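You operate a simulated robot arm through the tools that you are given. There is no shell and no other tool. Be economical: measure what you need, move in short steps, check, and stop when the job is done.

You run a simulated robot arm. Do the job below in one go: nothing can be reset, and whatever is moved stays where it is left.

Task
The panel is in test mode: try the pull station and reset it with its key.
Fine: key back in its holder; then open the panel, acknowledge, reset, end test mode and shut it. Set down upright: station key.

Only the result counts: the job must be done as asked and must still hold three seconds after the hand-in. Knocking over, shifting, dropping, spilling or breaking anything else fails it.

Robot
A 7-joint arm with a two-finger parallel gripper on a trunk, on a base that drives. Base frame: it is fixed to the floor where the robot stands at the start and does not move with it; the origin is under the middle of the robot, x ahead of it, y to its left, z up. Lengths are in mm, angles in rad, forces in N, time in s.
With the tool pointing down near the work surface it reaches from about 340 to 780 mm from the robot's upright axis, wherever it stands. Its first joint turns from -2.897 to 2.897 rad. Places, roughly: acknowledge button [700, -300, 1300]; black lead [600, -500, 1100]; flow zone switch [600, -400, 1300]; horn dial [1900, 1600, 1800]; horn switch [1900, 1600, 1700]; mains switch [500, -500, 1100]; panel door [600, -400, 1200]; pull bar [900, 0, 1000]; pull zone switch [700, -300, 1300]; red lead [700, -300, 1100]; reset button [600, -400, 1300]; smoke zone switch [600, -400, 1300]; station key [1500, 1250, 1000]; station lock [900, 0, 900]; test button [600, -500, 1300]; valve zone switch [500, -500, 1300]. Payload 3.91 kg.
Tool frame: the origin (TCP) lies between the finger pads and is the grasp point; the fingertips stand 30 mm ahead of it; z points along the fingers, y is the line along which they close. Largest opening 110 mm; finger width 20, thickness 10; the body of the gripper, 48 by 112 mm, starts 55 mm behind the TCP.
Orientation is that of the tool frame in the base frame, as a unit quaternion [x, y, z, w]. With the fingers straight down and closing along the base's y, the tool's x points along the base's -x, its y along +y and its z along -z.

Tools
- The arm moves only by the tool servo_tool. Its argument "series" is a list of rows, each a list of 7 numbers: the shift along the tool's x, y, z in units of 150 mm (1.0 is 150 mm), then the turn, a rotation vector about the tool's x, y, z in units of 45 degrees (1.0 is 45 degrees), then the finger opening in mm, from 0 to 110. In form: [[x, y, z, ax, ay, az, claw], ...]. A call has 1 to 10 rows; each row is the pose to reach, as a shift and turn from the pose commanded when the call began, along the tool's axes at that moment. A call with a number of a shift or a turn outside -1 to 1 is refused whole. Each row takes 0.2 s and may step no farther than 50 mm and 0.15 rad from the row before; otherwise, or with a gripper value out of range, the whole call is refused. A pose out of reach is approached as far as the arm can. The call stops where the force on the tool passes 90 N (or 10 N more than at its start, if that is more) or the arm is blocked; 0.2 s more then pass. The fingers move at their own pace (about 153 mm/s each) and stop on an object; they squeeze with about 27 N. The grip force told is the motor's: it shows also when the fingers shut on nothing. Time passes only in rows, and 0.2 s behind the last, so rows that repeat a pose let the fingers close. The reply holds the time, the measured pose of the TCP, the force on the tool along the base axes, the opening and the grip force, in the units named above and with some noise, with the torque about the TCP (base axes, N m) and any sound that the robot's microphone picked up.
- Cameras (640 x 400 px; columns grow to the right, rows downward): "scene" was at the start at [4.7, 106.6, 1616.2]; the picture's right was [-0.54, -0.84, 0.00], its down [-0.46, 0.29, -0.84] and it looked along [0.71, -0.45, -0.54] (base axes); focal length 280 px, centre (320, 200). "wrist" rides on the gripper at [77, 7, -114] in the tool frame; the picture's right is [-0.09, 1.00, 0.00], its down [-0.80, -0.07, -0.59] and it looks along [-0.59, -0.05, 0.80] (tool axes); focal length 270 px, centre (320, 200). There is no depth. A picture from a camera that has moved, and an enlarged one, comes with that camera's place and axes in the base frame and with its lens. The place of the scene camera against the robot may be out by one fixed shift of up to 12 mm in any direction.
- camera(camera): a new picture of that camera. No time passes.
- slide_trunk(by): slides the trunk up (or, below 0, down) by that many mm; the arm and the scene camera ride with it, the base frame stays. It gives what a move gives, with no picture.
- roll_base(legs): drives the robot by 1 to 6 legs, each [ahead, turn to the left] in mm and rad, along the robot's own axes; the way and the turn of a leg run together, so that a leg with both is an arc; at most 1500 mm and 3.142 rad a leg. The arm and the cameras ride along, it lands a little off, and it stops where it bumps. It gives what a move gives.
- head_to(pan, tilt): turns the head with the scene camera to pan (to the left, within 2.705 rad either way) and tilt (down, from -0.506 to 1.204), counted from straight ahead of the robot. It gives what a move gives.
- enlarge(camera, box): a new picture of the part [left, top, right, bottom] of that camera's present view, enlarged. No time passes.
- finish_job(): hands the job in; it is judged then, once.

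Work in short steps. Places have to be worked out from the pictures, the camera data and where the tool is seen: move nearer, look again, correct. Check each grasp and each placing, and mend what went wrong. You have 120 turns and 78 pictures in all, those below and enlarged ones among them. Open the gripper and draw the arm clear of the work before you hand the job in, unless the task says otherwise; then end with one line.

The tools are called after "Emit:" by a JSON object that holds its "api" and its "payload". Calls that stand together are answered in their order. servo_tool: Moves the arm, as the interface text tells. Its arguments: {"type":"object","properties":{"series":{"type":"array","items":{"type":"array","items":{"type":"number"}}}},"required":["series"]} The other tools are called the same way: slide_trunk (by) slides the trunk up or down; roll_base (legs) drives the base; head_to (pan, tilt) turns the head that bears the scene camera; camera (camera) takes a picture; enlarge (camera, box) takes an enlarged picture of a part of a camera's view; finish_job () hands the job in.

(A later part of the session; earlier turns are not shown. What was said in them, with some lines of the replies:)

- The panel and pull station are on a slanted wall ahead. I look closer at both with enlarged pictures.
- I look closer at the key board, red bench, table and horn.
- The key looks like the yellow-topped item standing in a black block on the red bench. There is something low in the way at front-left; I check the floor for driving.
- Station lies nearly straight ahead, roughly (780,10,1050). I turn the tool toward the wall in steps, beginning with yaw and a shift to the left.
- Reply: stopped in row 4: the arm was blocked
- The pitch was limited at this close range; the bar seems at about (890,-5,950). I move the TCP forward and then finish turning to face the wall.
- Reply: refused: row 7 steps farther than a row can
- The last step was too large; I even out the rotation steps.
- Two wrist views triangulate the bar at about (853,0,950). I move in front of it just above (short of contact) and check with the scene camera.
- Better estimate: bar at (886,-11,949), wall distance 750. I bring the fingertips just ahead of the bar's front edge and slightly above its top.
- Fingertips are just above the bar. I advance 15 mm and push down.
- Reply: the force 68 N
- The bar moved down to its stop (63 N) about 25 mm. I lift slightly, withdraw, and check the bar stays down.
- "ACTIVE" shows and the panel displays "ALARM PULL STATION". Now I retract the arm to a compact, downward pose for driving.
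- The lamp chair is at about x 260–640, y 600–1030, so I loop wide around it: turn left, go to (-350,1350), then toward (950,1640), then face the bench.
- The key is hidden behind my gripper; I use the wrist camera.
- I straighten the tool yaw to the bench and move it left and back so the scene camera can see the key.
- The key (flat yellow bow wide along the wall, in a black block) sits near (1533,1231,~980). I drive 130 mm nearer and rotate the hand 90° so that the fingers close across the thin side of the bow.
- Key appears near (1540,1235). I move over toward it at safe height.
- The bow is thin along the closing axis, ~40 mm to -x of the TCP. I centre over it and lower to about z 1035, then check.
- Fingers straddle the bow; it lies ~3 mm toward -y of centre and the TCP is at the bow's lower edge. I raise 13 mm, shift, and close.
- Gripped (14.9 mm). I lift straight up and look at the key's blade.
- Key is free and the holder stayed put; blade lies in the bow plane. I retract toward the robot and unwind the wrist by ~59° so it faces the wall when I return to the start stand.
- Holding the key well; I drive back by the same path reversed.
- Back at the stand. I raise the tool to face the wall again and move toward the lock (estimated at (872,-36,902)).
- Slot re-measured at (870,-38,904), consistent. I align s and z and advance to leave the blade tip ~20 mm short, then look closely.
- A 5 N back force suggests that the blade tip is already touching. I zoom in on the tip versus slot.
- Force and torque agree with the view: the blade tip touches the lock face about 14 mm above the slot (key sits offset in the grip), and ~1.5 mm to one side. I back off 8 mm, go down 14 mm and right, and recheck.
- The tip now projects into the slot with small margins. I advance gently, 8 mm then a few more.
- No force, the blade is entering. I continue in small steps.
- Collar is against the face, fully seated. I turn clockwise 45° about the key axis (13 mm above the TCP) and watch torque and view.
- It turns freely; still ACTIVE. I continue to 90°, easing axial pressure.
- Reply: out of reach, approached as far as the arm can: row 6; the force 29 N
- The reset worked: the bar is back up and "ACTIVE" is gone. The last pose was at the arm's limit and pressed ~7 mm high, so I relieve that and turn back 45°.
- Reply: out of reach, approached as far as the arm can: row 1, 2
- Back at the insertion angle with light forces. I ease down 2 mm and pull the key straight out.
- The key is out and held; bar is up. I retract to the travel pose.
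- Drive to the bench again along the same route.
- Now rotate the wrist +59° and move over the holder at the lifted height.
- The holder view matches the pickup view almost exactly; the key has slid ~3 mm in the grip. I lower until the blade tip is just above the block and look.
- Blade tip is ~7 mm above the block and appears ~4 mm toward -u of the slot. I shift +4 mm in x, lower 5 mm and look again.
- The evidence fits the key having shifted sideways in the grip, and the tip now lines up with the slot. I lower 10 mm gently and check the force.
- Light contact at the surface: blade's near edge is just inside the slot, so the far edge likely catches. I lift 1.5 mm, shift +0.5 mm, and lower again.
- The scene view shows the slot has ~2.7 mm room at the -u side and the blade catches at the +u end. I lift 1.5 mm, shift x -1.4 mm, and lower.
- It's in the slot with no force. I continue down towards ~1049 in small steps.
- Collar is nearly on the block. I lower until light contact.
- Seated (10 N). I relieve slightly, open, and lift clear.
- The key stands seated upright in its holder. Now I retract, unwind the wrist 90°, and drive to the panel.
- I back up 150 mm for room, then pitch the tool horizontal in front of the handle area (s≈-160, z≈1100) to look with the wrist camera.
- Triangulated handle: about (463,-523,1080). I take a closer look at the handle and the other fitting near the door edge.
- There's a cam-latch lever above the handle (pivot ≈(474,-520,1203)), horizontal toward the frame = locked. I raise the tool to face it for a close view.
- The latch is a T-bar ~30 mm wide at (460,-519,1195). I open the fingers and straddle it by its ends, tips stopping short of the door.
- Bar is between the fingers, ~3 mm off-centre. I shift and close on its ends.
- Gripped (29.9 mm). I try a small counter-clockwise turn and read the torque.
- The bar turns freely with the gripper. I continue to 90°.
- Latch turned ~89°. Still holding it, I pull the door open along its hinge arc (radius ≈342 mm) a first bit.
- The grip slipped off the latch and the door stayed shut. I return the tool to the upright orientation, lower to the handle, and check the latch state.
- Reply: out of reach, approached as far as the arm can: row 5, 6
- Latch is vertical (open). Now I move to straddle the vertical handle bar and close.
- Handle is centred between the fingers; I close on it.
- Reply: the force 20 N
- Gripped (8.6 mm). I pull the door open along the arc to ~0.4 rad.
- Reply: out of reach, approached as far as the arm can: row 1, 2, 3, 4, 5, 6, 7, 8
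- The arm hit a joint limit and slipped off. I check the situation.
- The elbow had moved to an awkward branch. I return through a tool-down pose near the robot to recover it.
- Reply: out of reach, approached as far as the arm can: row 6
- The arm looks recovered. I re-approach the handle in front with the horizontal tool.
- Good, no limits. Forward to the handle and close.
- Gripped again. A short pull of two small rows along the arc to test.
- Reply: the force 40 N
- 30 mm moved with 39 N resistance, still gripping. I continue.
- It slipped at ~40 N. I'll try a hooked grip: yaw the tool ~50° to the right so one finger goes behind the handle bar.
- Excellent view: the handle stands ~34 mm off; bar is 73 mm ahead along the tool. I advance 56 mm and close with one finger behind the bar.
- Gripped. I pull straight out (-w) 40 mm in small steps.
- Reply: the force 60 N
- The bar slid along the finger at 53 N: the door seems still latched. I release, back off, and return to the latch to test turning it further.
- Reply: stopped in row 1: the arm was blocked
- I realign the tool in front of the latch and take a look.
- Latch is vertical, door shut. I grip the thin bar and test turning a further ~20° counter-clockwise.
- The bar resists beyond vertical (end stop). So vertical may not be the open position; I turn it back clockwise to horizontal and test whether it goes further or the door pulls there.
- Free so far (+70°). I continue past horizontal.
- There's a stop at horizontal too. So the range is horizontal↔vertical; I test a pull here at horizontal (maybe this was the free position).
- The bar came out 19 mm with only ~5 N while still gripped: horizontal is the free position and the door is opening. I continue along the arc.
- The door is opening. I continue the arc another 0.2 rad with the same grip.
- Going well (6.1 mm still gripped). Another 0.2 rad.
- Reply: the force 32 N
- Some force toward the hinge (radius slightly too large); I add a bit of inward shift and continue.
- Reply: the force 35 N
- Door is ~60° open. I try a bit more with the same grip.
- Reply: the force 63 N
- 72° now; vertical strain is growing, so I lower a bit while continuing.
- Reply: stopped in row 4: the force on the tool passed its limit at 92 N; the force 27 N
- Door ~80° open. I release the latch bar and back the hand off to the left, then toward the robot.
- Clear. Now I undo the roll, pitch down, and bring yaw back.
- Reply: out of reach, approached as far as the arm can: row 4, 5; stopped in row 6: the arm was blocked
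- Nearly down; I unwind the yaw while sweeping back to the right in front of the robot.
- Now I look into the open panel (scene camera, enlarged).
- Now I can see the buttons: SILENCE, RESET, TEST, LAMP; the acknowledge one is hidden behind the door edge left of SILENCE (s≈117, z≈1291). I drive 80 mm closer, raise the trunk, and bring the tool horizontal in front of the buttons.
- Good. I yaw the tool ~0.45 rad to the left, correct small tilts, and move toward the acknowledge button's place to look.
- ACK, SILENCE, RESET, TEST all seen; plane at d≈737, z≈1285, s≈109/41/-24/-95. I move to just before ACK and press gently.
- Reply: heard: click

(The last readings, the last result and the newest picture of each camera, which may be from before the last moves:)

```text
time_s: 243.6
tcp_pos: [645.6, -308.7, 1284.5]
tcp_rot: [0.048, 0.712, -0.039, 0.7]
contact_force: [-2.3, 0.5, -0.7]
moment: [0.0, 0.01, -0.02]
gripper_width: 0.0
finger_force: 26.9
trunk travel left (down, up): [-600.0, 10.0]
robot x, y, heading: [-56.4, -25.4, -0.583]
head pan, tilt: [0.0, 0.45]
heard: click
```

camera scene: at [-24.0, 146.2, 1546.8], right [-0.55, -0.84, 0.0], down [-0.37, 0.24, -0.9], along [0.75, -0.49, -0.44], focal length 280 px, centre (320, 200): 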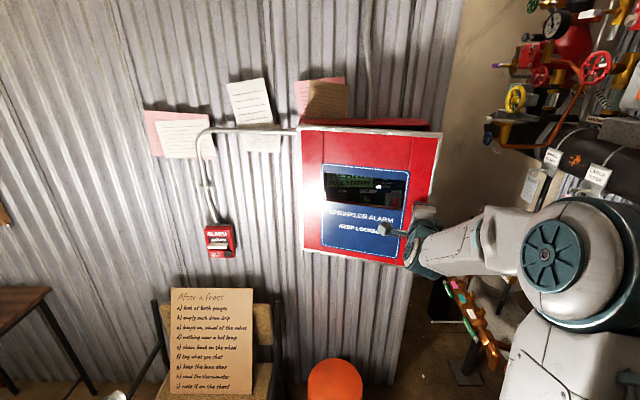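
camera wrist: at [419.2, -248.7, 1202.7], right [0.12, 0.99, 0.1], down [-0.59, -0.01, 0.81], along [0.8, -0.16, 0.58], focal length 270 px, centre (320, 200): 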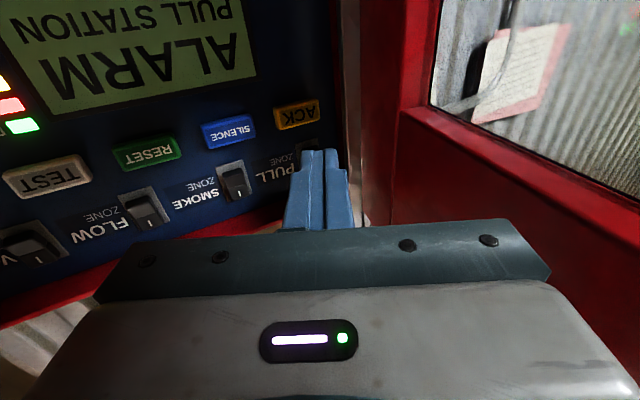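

Click heard at ACK. I withdraw, straighten the yaw, and go in front of RESET (s≈-24).

Emit:
{"api": "servo_tool", "payload": {"series": [[0, 0, -0.15, 0, 0, 0, 0], [0, 0, -0.4, 0, 0, 0, 0], [0, -0.15, -0.45, 0.147, 0, 0, 0], [0, -0.3, -0.49, 0.294, 0, 0, 0], [0, -0.44, -0.54, 0.441, 0, 0, 0], [0, -0.58, -0.58, 0.587, 0, 0, 0]]}}

```text
time_s: 245.0
tcp_pos: [548.4, -385.1, 1285.4]
tcp_rot: [0.207, 0.684, -0.201, 0.671]
contact_force: [0.2, 0.2, 0.4]
moment: [-0.01, 0.0, -0.01]
gripper_width: 0.0
finger_force: 27.2
trunk travel left (down, up): [-600.0, 10.0]
robot x, y, heading: [-54.3, -20.1, -0.578]
head pan, tilt: [0.0, 0.45]
```

Emit:
{"api": "servo_tool", "payload": {"series": [[0, 0, 0.1, 0, 0, 0, 0], [0, 0, 0.2, 0, 0, 0, 0], [0, 0, 0.24, 0, 0, 0, 0], [0, 0, 0.27, 0, 0, 0, 0]]}}

```text
time_s: 246.0
tcp_pos: [581.2, -407.5, 1282.8]
tcp_rot: [0.207, 0.684, -0.201, 0.67]
contact_force: [-3.8, 1.0, -1.1]
moment: [0.03, 0.0, -0.08]
gripper_width: 0.0
finger_force: 27.5
trunk travel left (down, up): [-600.0, 10.0]
robot x, y, heading: [-61.1, -23.4, -0.582]
head pan, tilt: [0.0, 0.45]
heard: click
```

Click at RESET. I withdraw, shift to TEST (s≈-95), and check the display with the wrist camera.

Emit:
{"api": "servo_tool", "payload": {"series": [[0, 0, -0.15, 0, 0, 0, 0], [0, 0, -0.33, 0, 0, 0, 0], [0, -0.24, -0.33, 0, 0, 0, 0], [0, -0.473, -0.33, 0, 0, 0, 0]]}}

Emit:
{"api": "camera", "payload": {"camera": "wrist"}}

```text
time_s: 247.0
tcp_pos: [501.8, -440.2, 1284.1]
tcp_rot: [0.205, 0.684, -0.199, 0.671]
contact_force: [0.4, -1.0, 0.6]
moment: [0.02, 0.0, 0.03]
gripper_width: 0.0
finger_force: 26.8
trunk travel left (down, up): [-600.0, 10.0]
robot x, y, heading: [-56.8, -21.3, -0.579]
head pan, tilt: [0.0, 0.45]
```

```text
2 pictures are left
camera wrist: at [409.6, -371.8, 1210.7], right [0.55, 0.83, 0.09], down [-0.52, 0.26, 0.81], along [0.65, -0.49, 0.58], focal length 270 px, centre (320, 200)
```

wrist: 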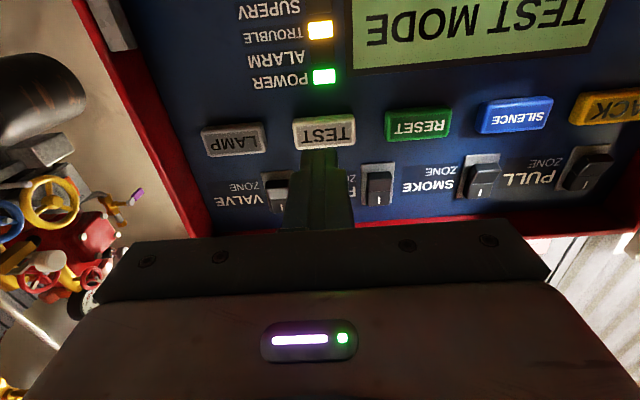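

The alarm is cleared and display shows TEST MODE. TEST is right ahead; I press it.

Emit:
{"api": "servo_tool", "payload": {"series": [[0, 0.01, 0.1, 0, 0, 0, 0], [0, 0.01, 0.2, 0, 0, 0, 0], [0, 0.01, 0.28, 0, 0, 0, 0], [0, 0.01, 0.31, 0, 0, 0, 0], [0, 0.01, 0.33, 0, 0, 0, 0]]}}

```text
time_s: 248.2
tcp_pos: [542.1, -463.8, 1284.2]
tcp_rot: [0.206, 0.684, -0.2, 0.671]
contact_force: [-2.1, 1.6, 1.4]
moment: [-0.06, -0.1, -0.03]
gripper_width: 0.0
finger_force: 26.8
trunk travel left (down, up): [-600.0, 10.0]
robot x, y, heading: [-60.1, -20.4, -0.582]
head pan, tilt: [0.0, 0.45]
heard: click
```

TEST clicked. I retreat straight out of the cabinet (arm then base) so I can reach round to the door's outer face.

Emit:
{"api": "servo_tool", "payload": {"series": [[0, 0, -0.2, 0, 0, 0, 0], [0, 0, -0.45, 0, 0, 0, 0], [0, 0, -0.7, 0, 0, 0, 0], [0, 0, -1, 0, 0, 0, 0]]}}

Emit:
{"api": "enlarge", "payload": {"camera": "scene", "box": [240, 90, 480, 240]}}

Emit:
{"api": "roll_base", "payload": {"legs": [[-270, 0]]}}

```text
time_s: 249.2
tcp_pos: [417.8, -380.3, 1288.1]
tcp_rot: [0.206, 0.684, -0.2, 0.671]
contact_force: [-1.0, 0.1, 0.0]
moment: [-0.01, 0.01, 0.0]
gripper_width: 0.0
finger_force: 27.2
trunk travel left (down, up): [-600.0, 10.0]
robot x, y, heading: [-58.9, -24.1, -0.584]
head pan, tilt: [0.0, 0.45]
```

```text
2.67 times, centred on (360, 165) of scene
camera zoom: at [41.7, 100.7, 1652.1], right [-0.55, -0.84, 0.0], down [-0.36, 0.24, -0.9], along [0.75, -0.49, -0.43], focal length 748 px, centre (213, 293)
```

zoom: 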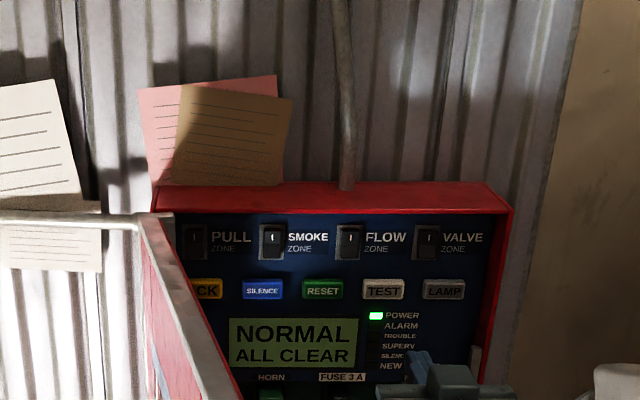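

```text
time_s: 251.1
tcp_pos: [190.8, -230.0, 1287.6]
tcp_rot: [0.204, 0.684, -0.199, 0.671]
contact_force: [-0.2, -0.6, -0.2]
moment: [0.02, 0.02, 0.0]
gripper_width: 0.0
finger_force: 26.8
trunk travel left (down, up): [-600.0, 10.0]
robot x, y, heading: [-286.6, 126.7, -0.572]
head pan, tilt: [0.0, 0.45]
```

The panel shows NORMAL / ALL CLEAR. Now I swing the hand left past the door's free edge, staying in front of it.

Emit:
{"api": "servo_tool", "payload": {"series": [[-0.05, 0.25, 0, 0, 0, 0, 0], [-0.1, 0.5, 0, 0, 0, 0, 0], [-0.13, 0.75, 0, 0, 0, 0, 0], [-0.13, 1, 0, 0, 0, 0, 0]]}}

Emit:
{"api": "servo_tool", "payload": {"series": [[0, 0.25, 0, 0, 0, 0, 0], [0, 0.5, 0, 0, 0, 0, 0], [0, 0.75, 0, 0, 0, 0, 0], [0, 1, 0, 0, 0, 0, 0]]}}

Emit:
{"api": "servo_tool", "payload": {"series": [[0, 0, 0.25, 0, 0, 0, 0], [0, 0, 0.5, 0, 0, 0, 0]]}}

```text
time_s: 252.1
tcp_pos: [273.5, -102.7, 1304.3]
tcp_rot: [0.205, 0.684, -0.2, 0.671]
contact_force: [-0.1, 0.5, -0.4]
moment: [-0.02, 0.01, -0.01]
gripper_width: 0.0
finger_force: 27.0
trunk travel left (down, up): [-600.0, 10.0]
robot x, y, heading: [-289.0, 122.5, -0.572]
head pan, tilt: [0.0, 0.45]
```

```text
time_s: 253.1
tcp_pos: [355.4, 23.3, 1305.6]
tcp_rot: [0.204, 0.685, -0.199, 0.671]
contact_force: [-0.1, 0.4, 0.2]
moment: [0.01, -0.03, -0.02]
gripper_width: 0.0
finger_force: 26.9
trunk travel left (down, up): [-600.0, 10.0]
robot x, y, heading: [-285.1, 126.6, -0.572]
head pan, tilt: [0.0, 0.45]
```

```text
time_s: 253.7
tcp_pos: [416.7, -19.6, 1305.0]
tcp_rot: [0.204, 0.685, -0.198, 0.671]
contact_force: [-1.1, -0.4, -0.8]
moment: [0.0, 0.01, 0.03]
gripper_width: 0.0
finger_force: 26.4
trunk travel left (down, up): [-600.0, 10.0]
robot x, y, heading: [-290.7, 128.6, -0.576]
head pan, tilt: [0.0, 0.45]
```

Now I push the door from its outer face toward closed, following its arc.

Emit:
{"api": "servo_tool", "payload": {"series": [[0, -0.3, 0, 0, 0, 0, 0], [0, -0.6, 0.03, 0, 0, 0, 0], [0, -0.8, 0.06, 0, 0, 0, 0], [0, -1, 0.13, 0, 0, 0, 0]]}}

Emit:
{"api": "servo_tool", "payload": {"series": [[0, -0.15, 0.05, 0, 0, 0, 0], [0, -0.3, 0.1, 0, 0, 0, 0], [0, -0.54, 0.27, 0, 0, 0, 0], [0, -0.727, 0.407, 0, 0, 0, 0], [0, -0.9, 0.6, 0, 0, 0, 0]]}}

```text
time_s: 254.7
tcp_pos: [349.7, -157.5, 1304.5]
tcp_rot: [0.206, 0.684, -0.199, 0.671]
contact_force: [-0.6, 0.0, -0.1]
moment: [0.02, 0.0, -0.04]
gripper_width: 0.1
finger_force: 26.8
trunk travel left (down, up): [-600.0, 10.0]
robot x, y, heading: [-285.8, 128.0, -0.576]
head pan, tilt: [0.0, 0.45]
```

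```text
time_s: 255.9
tcp_pos: [351.4, -320.6, 1299.4]
tcp_rot: [0.205, 0.685, -0.198, 0.67]
contact_force: [-0.7, -0.2, -0.2]
moment: [0.02, -0.02, 0.05]
gripper_width: 0.0
finger_force: 27.3
trunk travel left (down, up): [-600.0, 10.0]
robot x, y, heading: [-285.4, 127.4, -0.579]
head pan, tilt: [0.0, 0.45]
```

Hardly any resistance. I drive ahead 150 mm so that the fingertips push the door most of the way, then finish with the arm.

Emit:
{"api": "roll_base", "payload": {"legs": [[150, 0]]}}

Emit:
{"api": "servo_tool", "payload": {"series": [[0, -0.1, 0.05, 0, 0, 0, 0], [0, -0.2, 0.1, 0, 0, 0, 0], [0, -0.3, 0.15, 0, 0, 0, 0], [0, -0.35, 0.2, 0, 0, 0, 0]]}}

```text
time_s: 257.3
tcp_pos: [478.4, -400.7, 1300.5]
tcp_rot: [0.204, 0.685, -0.198, 0.671]
contact_force: [-0.4, -0.9, -0.3]
moment: [-0.02, -0.03, -0.02]
gripper_width: 0.0
finger_force: 27.1
trunk travel left (down, up): [-600.0, 10.0]
robot x, y, heading: [-165.1, 43.2, -0.572]
head pan, tilt: [0.0, 0.45]
```

```text
time_s: 258.3
tcp_pos: [472.4, -462.5, 1300.1]
tcp_rot: [0.204, 0.685, -0.198, 0.671]
contact_force: [0.5, -0.3, 0.4]
moment: [0.02, 0.0, -0.04]
gripper_width: 0.2
finger_force: 26.5
trunk travel left (down, up): [-600.0, 10.0]
robot x, y, heading: [-160.2, 51.0, -0.577]
head pan, tilt: [0.0, 0.45]
```

Tip is at d≈678; the closed face should be at ≈689. I push on gently to feel it.

Emit:
{"api": "servo_tool", "payload": {"series": [[0, 0, 0.04, 0, 0, 0, 0], [0, 0, 0.08, 0, 0, 0, 0], [0, 0, 0.12, 0, 0, 0, 0]]}}

```text
time_s: 259.1
tcp_pos: [482.2, -469.6, 1298.3]
tcp_rot: [0.205, 0.686, -0.198, 0.67]
contact_force: [-27.9, 23.0, -11.8]
moment: [0.01, 0.0, 0.04]
gripper_width: 0.0
finger_force: 26.6
trunk travel left (down, up): [-600.0, 10.0]
robot x, y, heading: [-161.6, 45.2, -0.577]
head pan, tilt: [0.0, 0.45]
```

The door face is met at d≈690: it's shut. The sign says KEEP LOCKED and vertical proved to be the locking position, so I'll also turn the latch. I back off, lower the trunk and go in front of the latch.

Emit:
{"api": "servo_tool", "payload": {"series": [[0, 0, -0.25, 0, 0, 0, 0], [0, 0, -0.5, 0, 0, 0, 30], [0, -0.18, -0.8, 0, 0, 0, 60], [0, -0.36, -0.8, 0, 0, 0, 60]]}}

Emit:
{"api": "roll_base", "payload": {"legs": [[43, 0]]}}

Emit:
{"api": "slide_trunk", "payload": {"by": -105}}

Emit:
{"api": "enlarge", "payload": {"camera": "wrist", "box": [120, 0, 440, 200]}}

```text
refused: row 3 steps farther than a row can; nothing moved
```

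```text
time_s: 259.9
tcp_pos: [482.8, -468.7, 1298.9]
tcp_rot: [0.205, 0.688, -0.197, 0.667]
contact_force: [-45.6, 36.8, 3.7]
moment: [-0.12, -0.64, 0.05]
gripper_width: 0.0
finger_force: 26.7
trunk travel left (down, up): [-600.0, 10.0]
robot x, y, heading: [-156.4, 40.0, -0.579]
head pan, tilt: [0.0, 0.45]
stopped in leg 1: the force on the tool passed its limit at 102 N (the readings are from after the stop); the commanded pose is now the measured one
```

```text
time_s: 261.3
tcp_pos: [486.5, -470.3, 1196.6]
tcp_rot: [0.206, 0.686, -0.2, 0.669]
contact_force: [-37.6, 21.7, 31.5]
moment: [-1.02, -1.02, -0.16]
gripper_width: 0.0
finger_force: 26.4
trunk travel left (down, up): [-495.0, 115.0]
robot x, y, heading: [-156.0, 42.7, -0.579]
head pan, tilt: [0.0, 0.45]
```

```text
2.00 times, centred on (280, 100) of wrist
camera zoom: at [392.3, -401.4, 1122.2], right [0.55, 0.83, 0.09], down [-0.52, 0.26, 0.82], along [0.66, -0.49, 0.57], focal length 541 px, centre (400, 400)
```

zoom: 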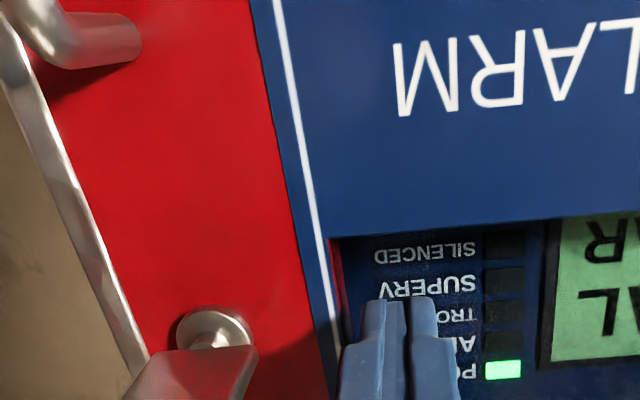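

The first move was refused (step too large) and the fingers slid along the door, apparently without harm; the door is shut. I now back off properly and line up with the latch.

Emit:
{"api": "servo_tool", "payload": {"series": [[0, 0, -0.2, 0, 0, 0, 0], [0, 0, -0.4, 0, 0, 0, 30], [0, 0, -0.6, 0, 0, 0, 60], [0, -0.18, -0.6, 0, 0, 0, 60], [0, -0.37, -0.6, 0, 0, 0, 60]]}}

```text
time_s: 262.7
tcp_pos: [364.0, -516.3, 1163.0]
tcp_rot: [0.225, 0.691, -0.169, 0.665]
contact_force: [0.2, -1.3, 1.2]
moment: [0.01, 0.02, 0.07]
gripper_width: 60.1
finger_force: 0.0
trunk travel left (down, up): [-495.0, 115.0]
robot x, y, heading: [-153.8, 41.7, -0.543]
head pan, tilt: [0.0, 0.45]
stopped in row 5: the arm was blocked; the commanded pose is now the measured one
```

I have no pictures left and the arm got blocked with a slight base turn. I back off a little and re-read the state.

Emit:
{"api": "servo_tool", "payload": {"series": [[0, 0, -0.1, 0, 0, 0, 60], [0, 0, -0.2, 0, 0, 0, 60]]}}

```text
time_s: 263.4
tcp_pos: [415.0, -380.9, 1179.3]
tcp_rot: [0.176, 0.709, -0.188, 0.656]
contact_force: [2.6, 1.2, 1.8]
moment: [0.06, 0.09, -0.11]
gripper_width: 59.9
finger_force: 0.0
trunk travel left (down, up): [-495.0, 115.0]
robot x, y, heading: [-155.7, 41.8, -0.542]
head pan, tilt: [0.0, 0.45]
stopped in row 2: the arm was blocked; the commanded pose is now the measured one
```

Emit:
{"api": "servo_tool", "payload": {"series": [[0, 0, 0, 0, 0, 0, 60], [0, 0, 0, 0, 0, 0, 60]]}}

```text
time_s: 264.2
tcp_pos: [384.6, -427.5, 1168.8]
tcp_rot: [0.195, 0.704, -0.183, 0.658]
contact_force: [-0.3, -1.4, -0.4]
moment: [0.0, 0.0, 0.03]
gripper_width: 60.0
finger_force: 0.0
trunk travel left (down, up): [-495.0, 115.0]
robot x, y, heading: [-156.3, 40.0, -0.554]
head pan, tilt: [0.0, 0.45]
stopped in row 2: the arm was blocked; the commanded pose is now the measured one
```

It seems to be swinging and settling; I hold again.

Emit:
{"api": "servo_tool", "payload": {"series": [[0, 0, 0, 0, 0, 0, 60], [0, 0, 0, 0, 0, 0, 60], [0, 0, 0, 0, 0, 0, 60], [0, 0, 0, 0, 0, 0, 60]]}}

```text
time_s: 265.2
tcp_pos: [385.0, -428.0, 1170.3]
tcp_rot: [0.194, 0.704, -0.181, 0.658]
contact_force: [0.2, 0.8, 0.6]
moment: [0.06, 0.02, -0.06]
gripper_width: 60.1
finger_force: 0.0
trunk travel left (down, up): [-495.0, 115.0]
robot x, y, heading: [-153.8, 40.2, -0.553]
head pan, tilt: [0.0, 0.45]
```

Settled. The latch is back as I found it (horizontal), so I'll leave it so. I verify by touch that the door is shut: close the fingers, rise to the earlier touch point and advance.

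Emit:
{"api": "servo_tool", "payload": {"series": [[-0.2, 0.03, 0, 0, -0.02, 0, 0], [-0.42, 0.06, 0, 0, -0.04, 0, 0], [-0.64, 0.1, 0, 0, -0.06, 0, 0], [-0.83, 0.13, 0, 0, -0.08, 0, 0], [-0.83, 0.13, 0.2, 0, -0.08, 0, 0], [-0.83, 0.13, 0.4, 0, -0.08, 0, 0], [-0.83, 0.13, 0.56, 0, -0.08, 0, 0]]}}

```text
time_s: 266.8
tcp_pos: [467.5, -467.7, 1287.5]
tcp_rot: [0.192, 0.683, -0.187, 0.68]
contact_force: [-0.5, -0.1, 0.2]
moment: [0.01, 0.0, -0.01]
gripper_width: 0.1
finger_force: 27.7
trunk travel left (down, up): [-495.0, 115.0]
robot x, y, heading: [-155.1, 38.5, -0.556]
head pan, tilt: [0.0, 0.45]
```

No contact at d≈677; advance slowly to feel the closed door near 690.

Emit:
{"api": "servo_tool", "payload": {"series": [[0, 0, 0.03, 0, 0, 0, 0], [0, 0, 0.06, 0, 0, 0, 0], [0, 0, 0.09, 0, 0, 0, 0], [0, 0, 0.12, 0, 0, 0, 0]]}}

```text
time_s: 267.8
tcp_pos: [477.3, -474.5, 1288.0]
tcp_rot: [0.193, 0.683, -0.187, 0.679]
contact_force: [-34.7, 27.1, -14.4]
moment: [0.22, 0.17, -0.19]
gripper_width: 0.2
finger_force: 27.2
trunk travel left (down, up): [-495.0, 115.0]
robot x, y, heading: [-155.3, 41.7, -0.554]
head pan, tilt: [0.0, 0.45]
```

Firm contact at d≈689 with 44 N: the door is fully shut. I withdraw straight back, slowly at first, then clear and open the gripper.

Emit:
{"api": "servo_tool", "payload": {"series": [[0, 0, -0.05, 0, 0, 0, 0], [0, 0, -0.1, 0, 0, 0, 0], [0, 0, -0.15, 0, 0, 0, 0], [0, 0, -0.3, 0, 0, 0, 0], [0, 0, -0.5, 0, 0, 0, 0], [0, 0, -0.7, 0, 0, 0, 40], [0, 0, -0.7, 0, 0, 0, 60]]}}

Emit:
{"api": "roll_base", "payload": {"legs": [[-100, 0]]}}

```text
time_s: 269.4
tcp_pos: [391.2, -425.2, 1286.6]
tcp_rot: [0.191, 0.683, -0.186, 0.68]
contact_force: [0.1, 0.9, 0.3]
moment: [0.02, 0.0, -0.02]
gripper_width: 59.8
finger_force: 0.0
trunk travel left (down, up): [-495.0, 115.0]
robot x, y, heading: [-154.9, 44.3, -0.555]
head pan, tilt: [0.0, 0.45]
```

```text
time_s: 270.6
tcp_pos: [305.8, -369.4, 1287.9]
tcp_rot: [0.191, 0.682, -0.185, 0.681]
contact_force: [0.0, -0.5, -0.3]
moment: [0.03, 0.0, -0.07]
gripper_width: 59.8
finger_force: 0.1
trunk travel left (down, up): [-495.0, 115.0]
robot x, y, heading: [-239.4, 97.0, -0.558]
head pan, tilt: [0.0, 0.45]
```

The arm is clear, the gripper is open and everything is settled, so I hand the job in.

Emit:
{"api": "finish_job", "payload": {}}

```text
The job is handed in.
```

The job is handed in: I tried the pull station, reset it with its key and put the key back upright in its holder. I then acknowledged, reset and ended test mode (the panel reads NORMAL / ALL CLEAR) and shut the door; with no pictures left I confirmed that by touch, and the latch is horizontal as I found it, which leaves the door unlocked despite its KEEP LOCKED sign.
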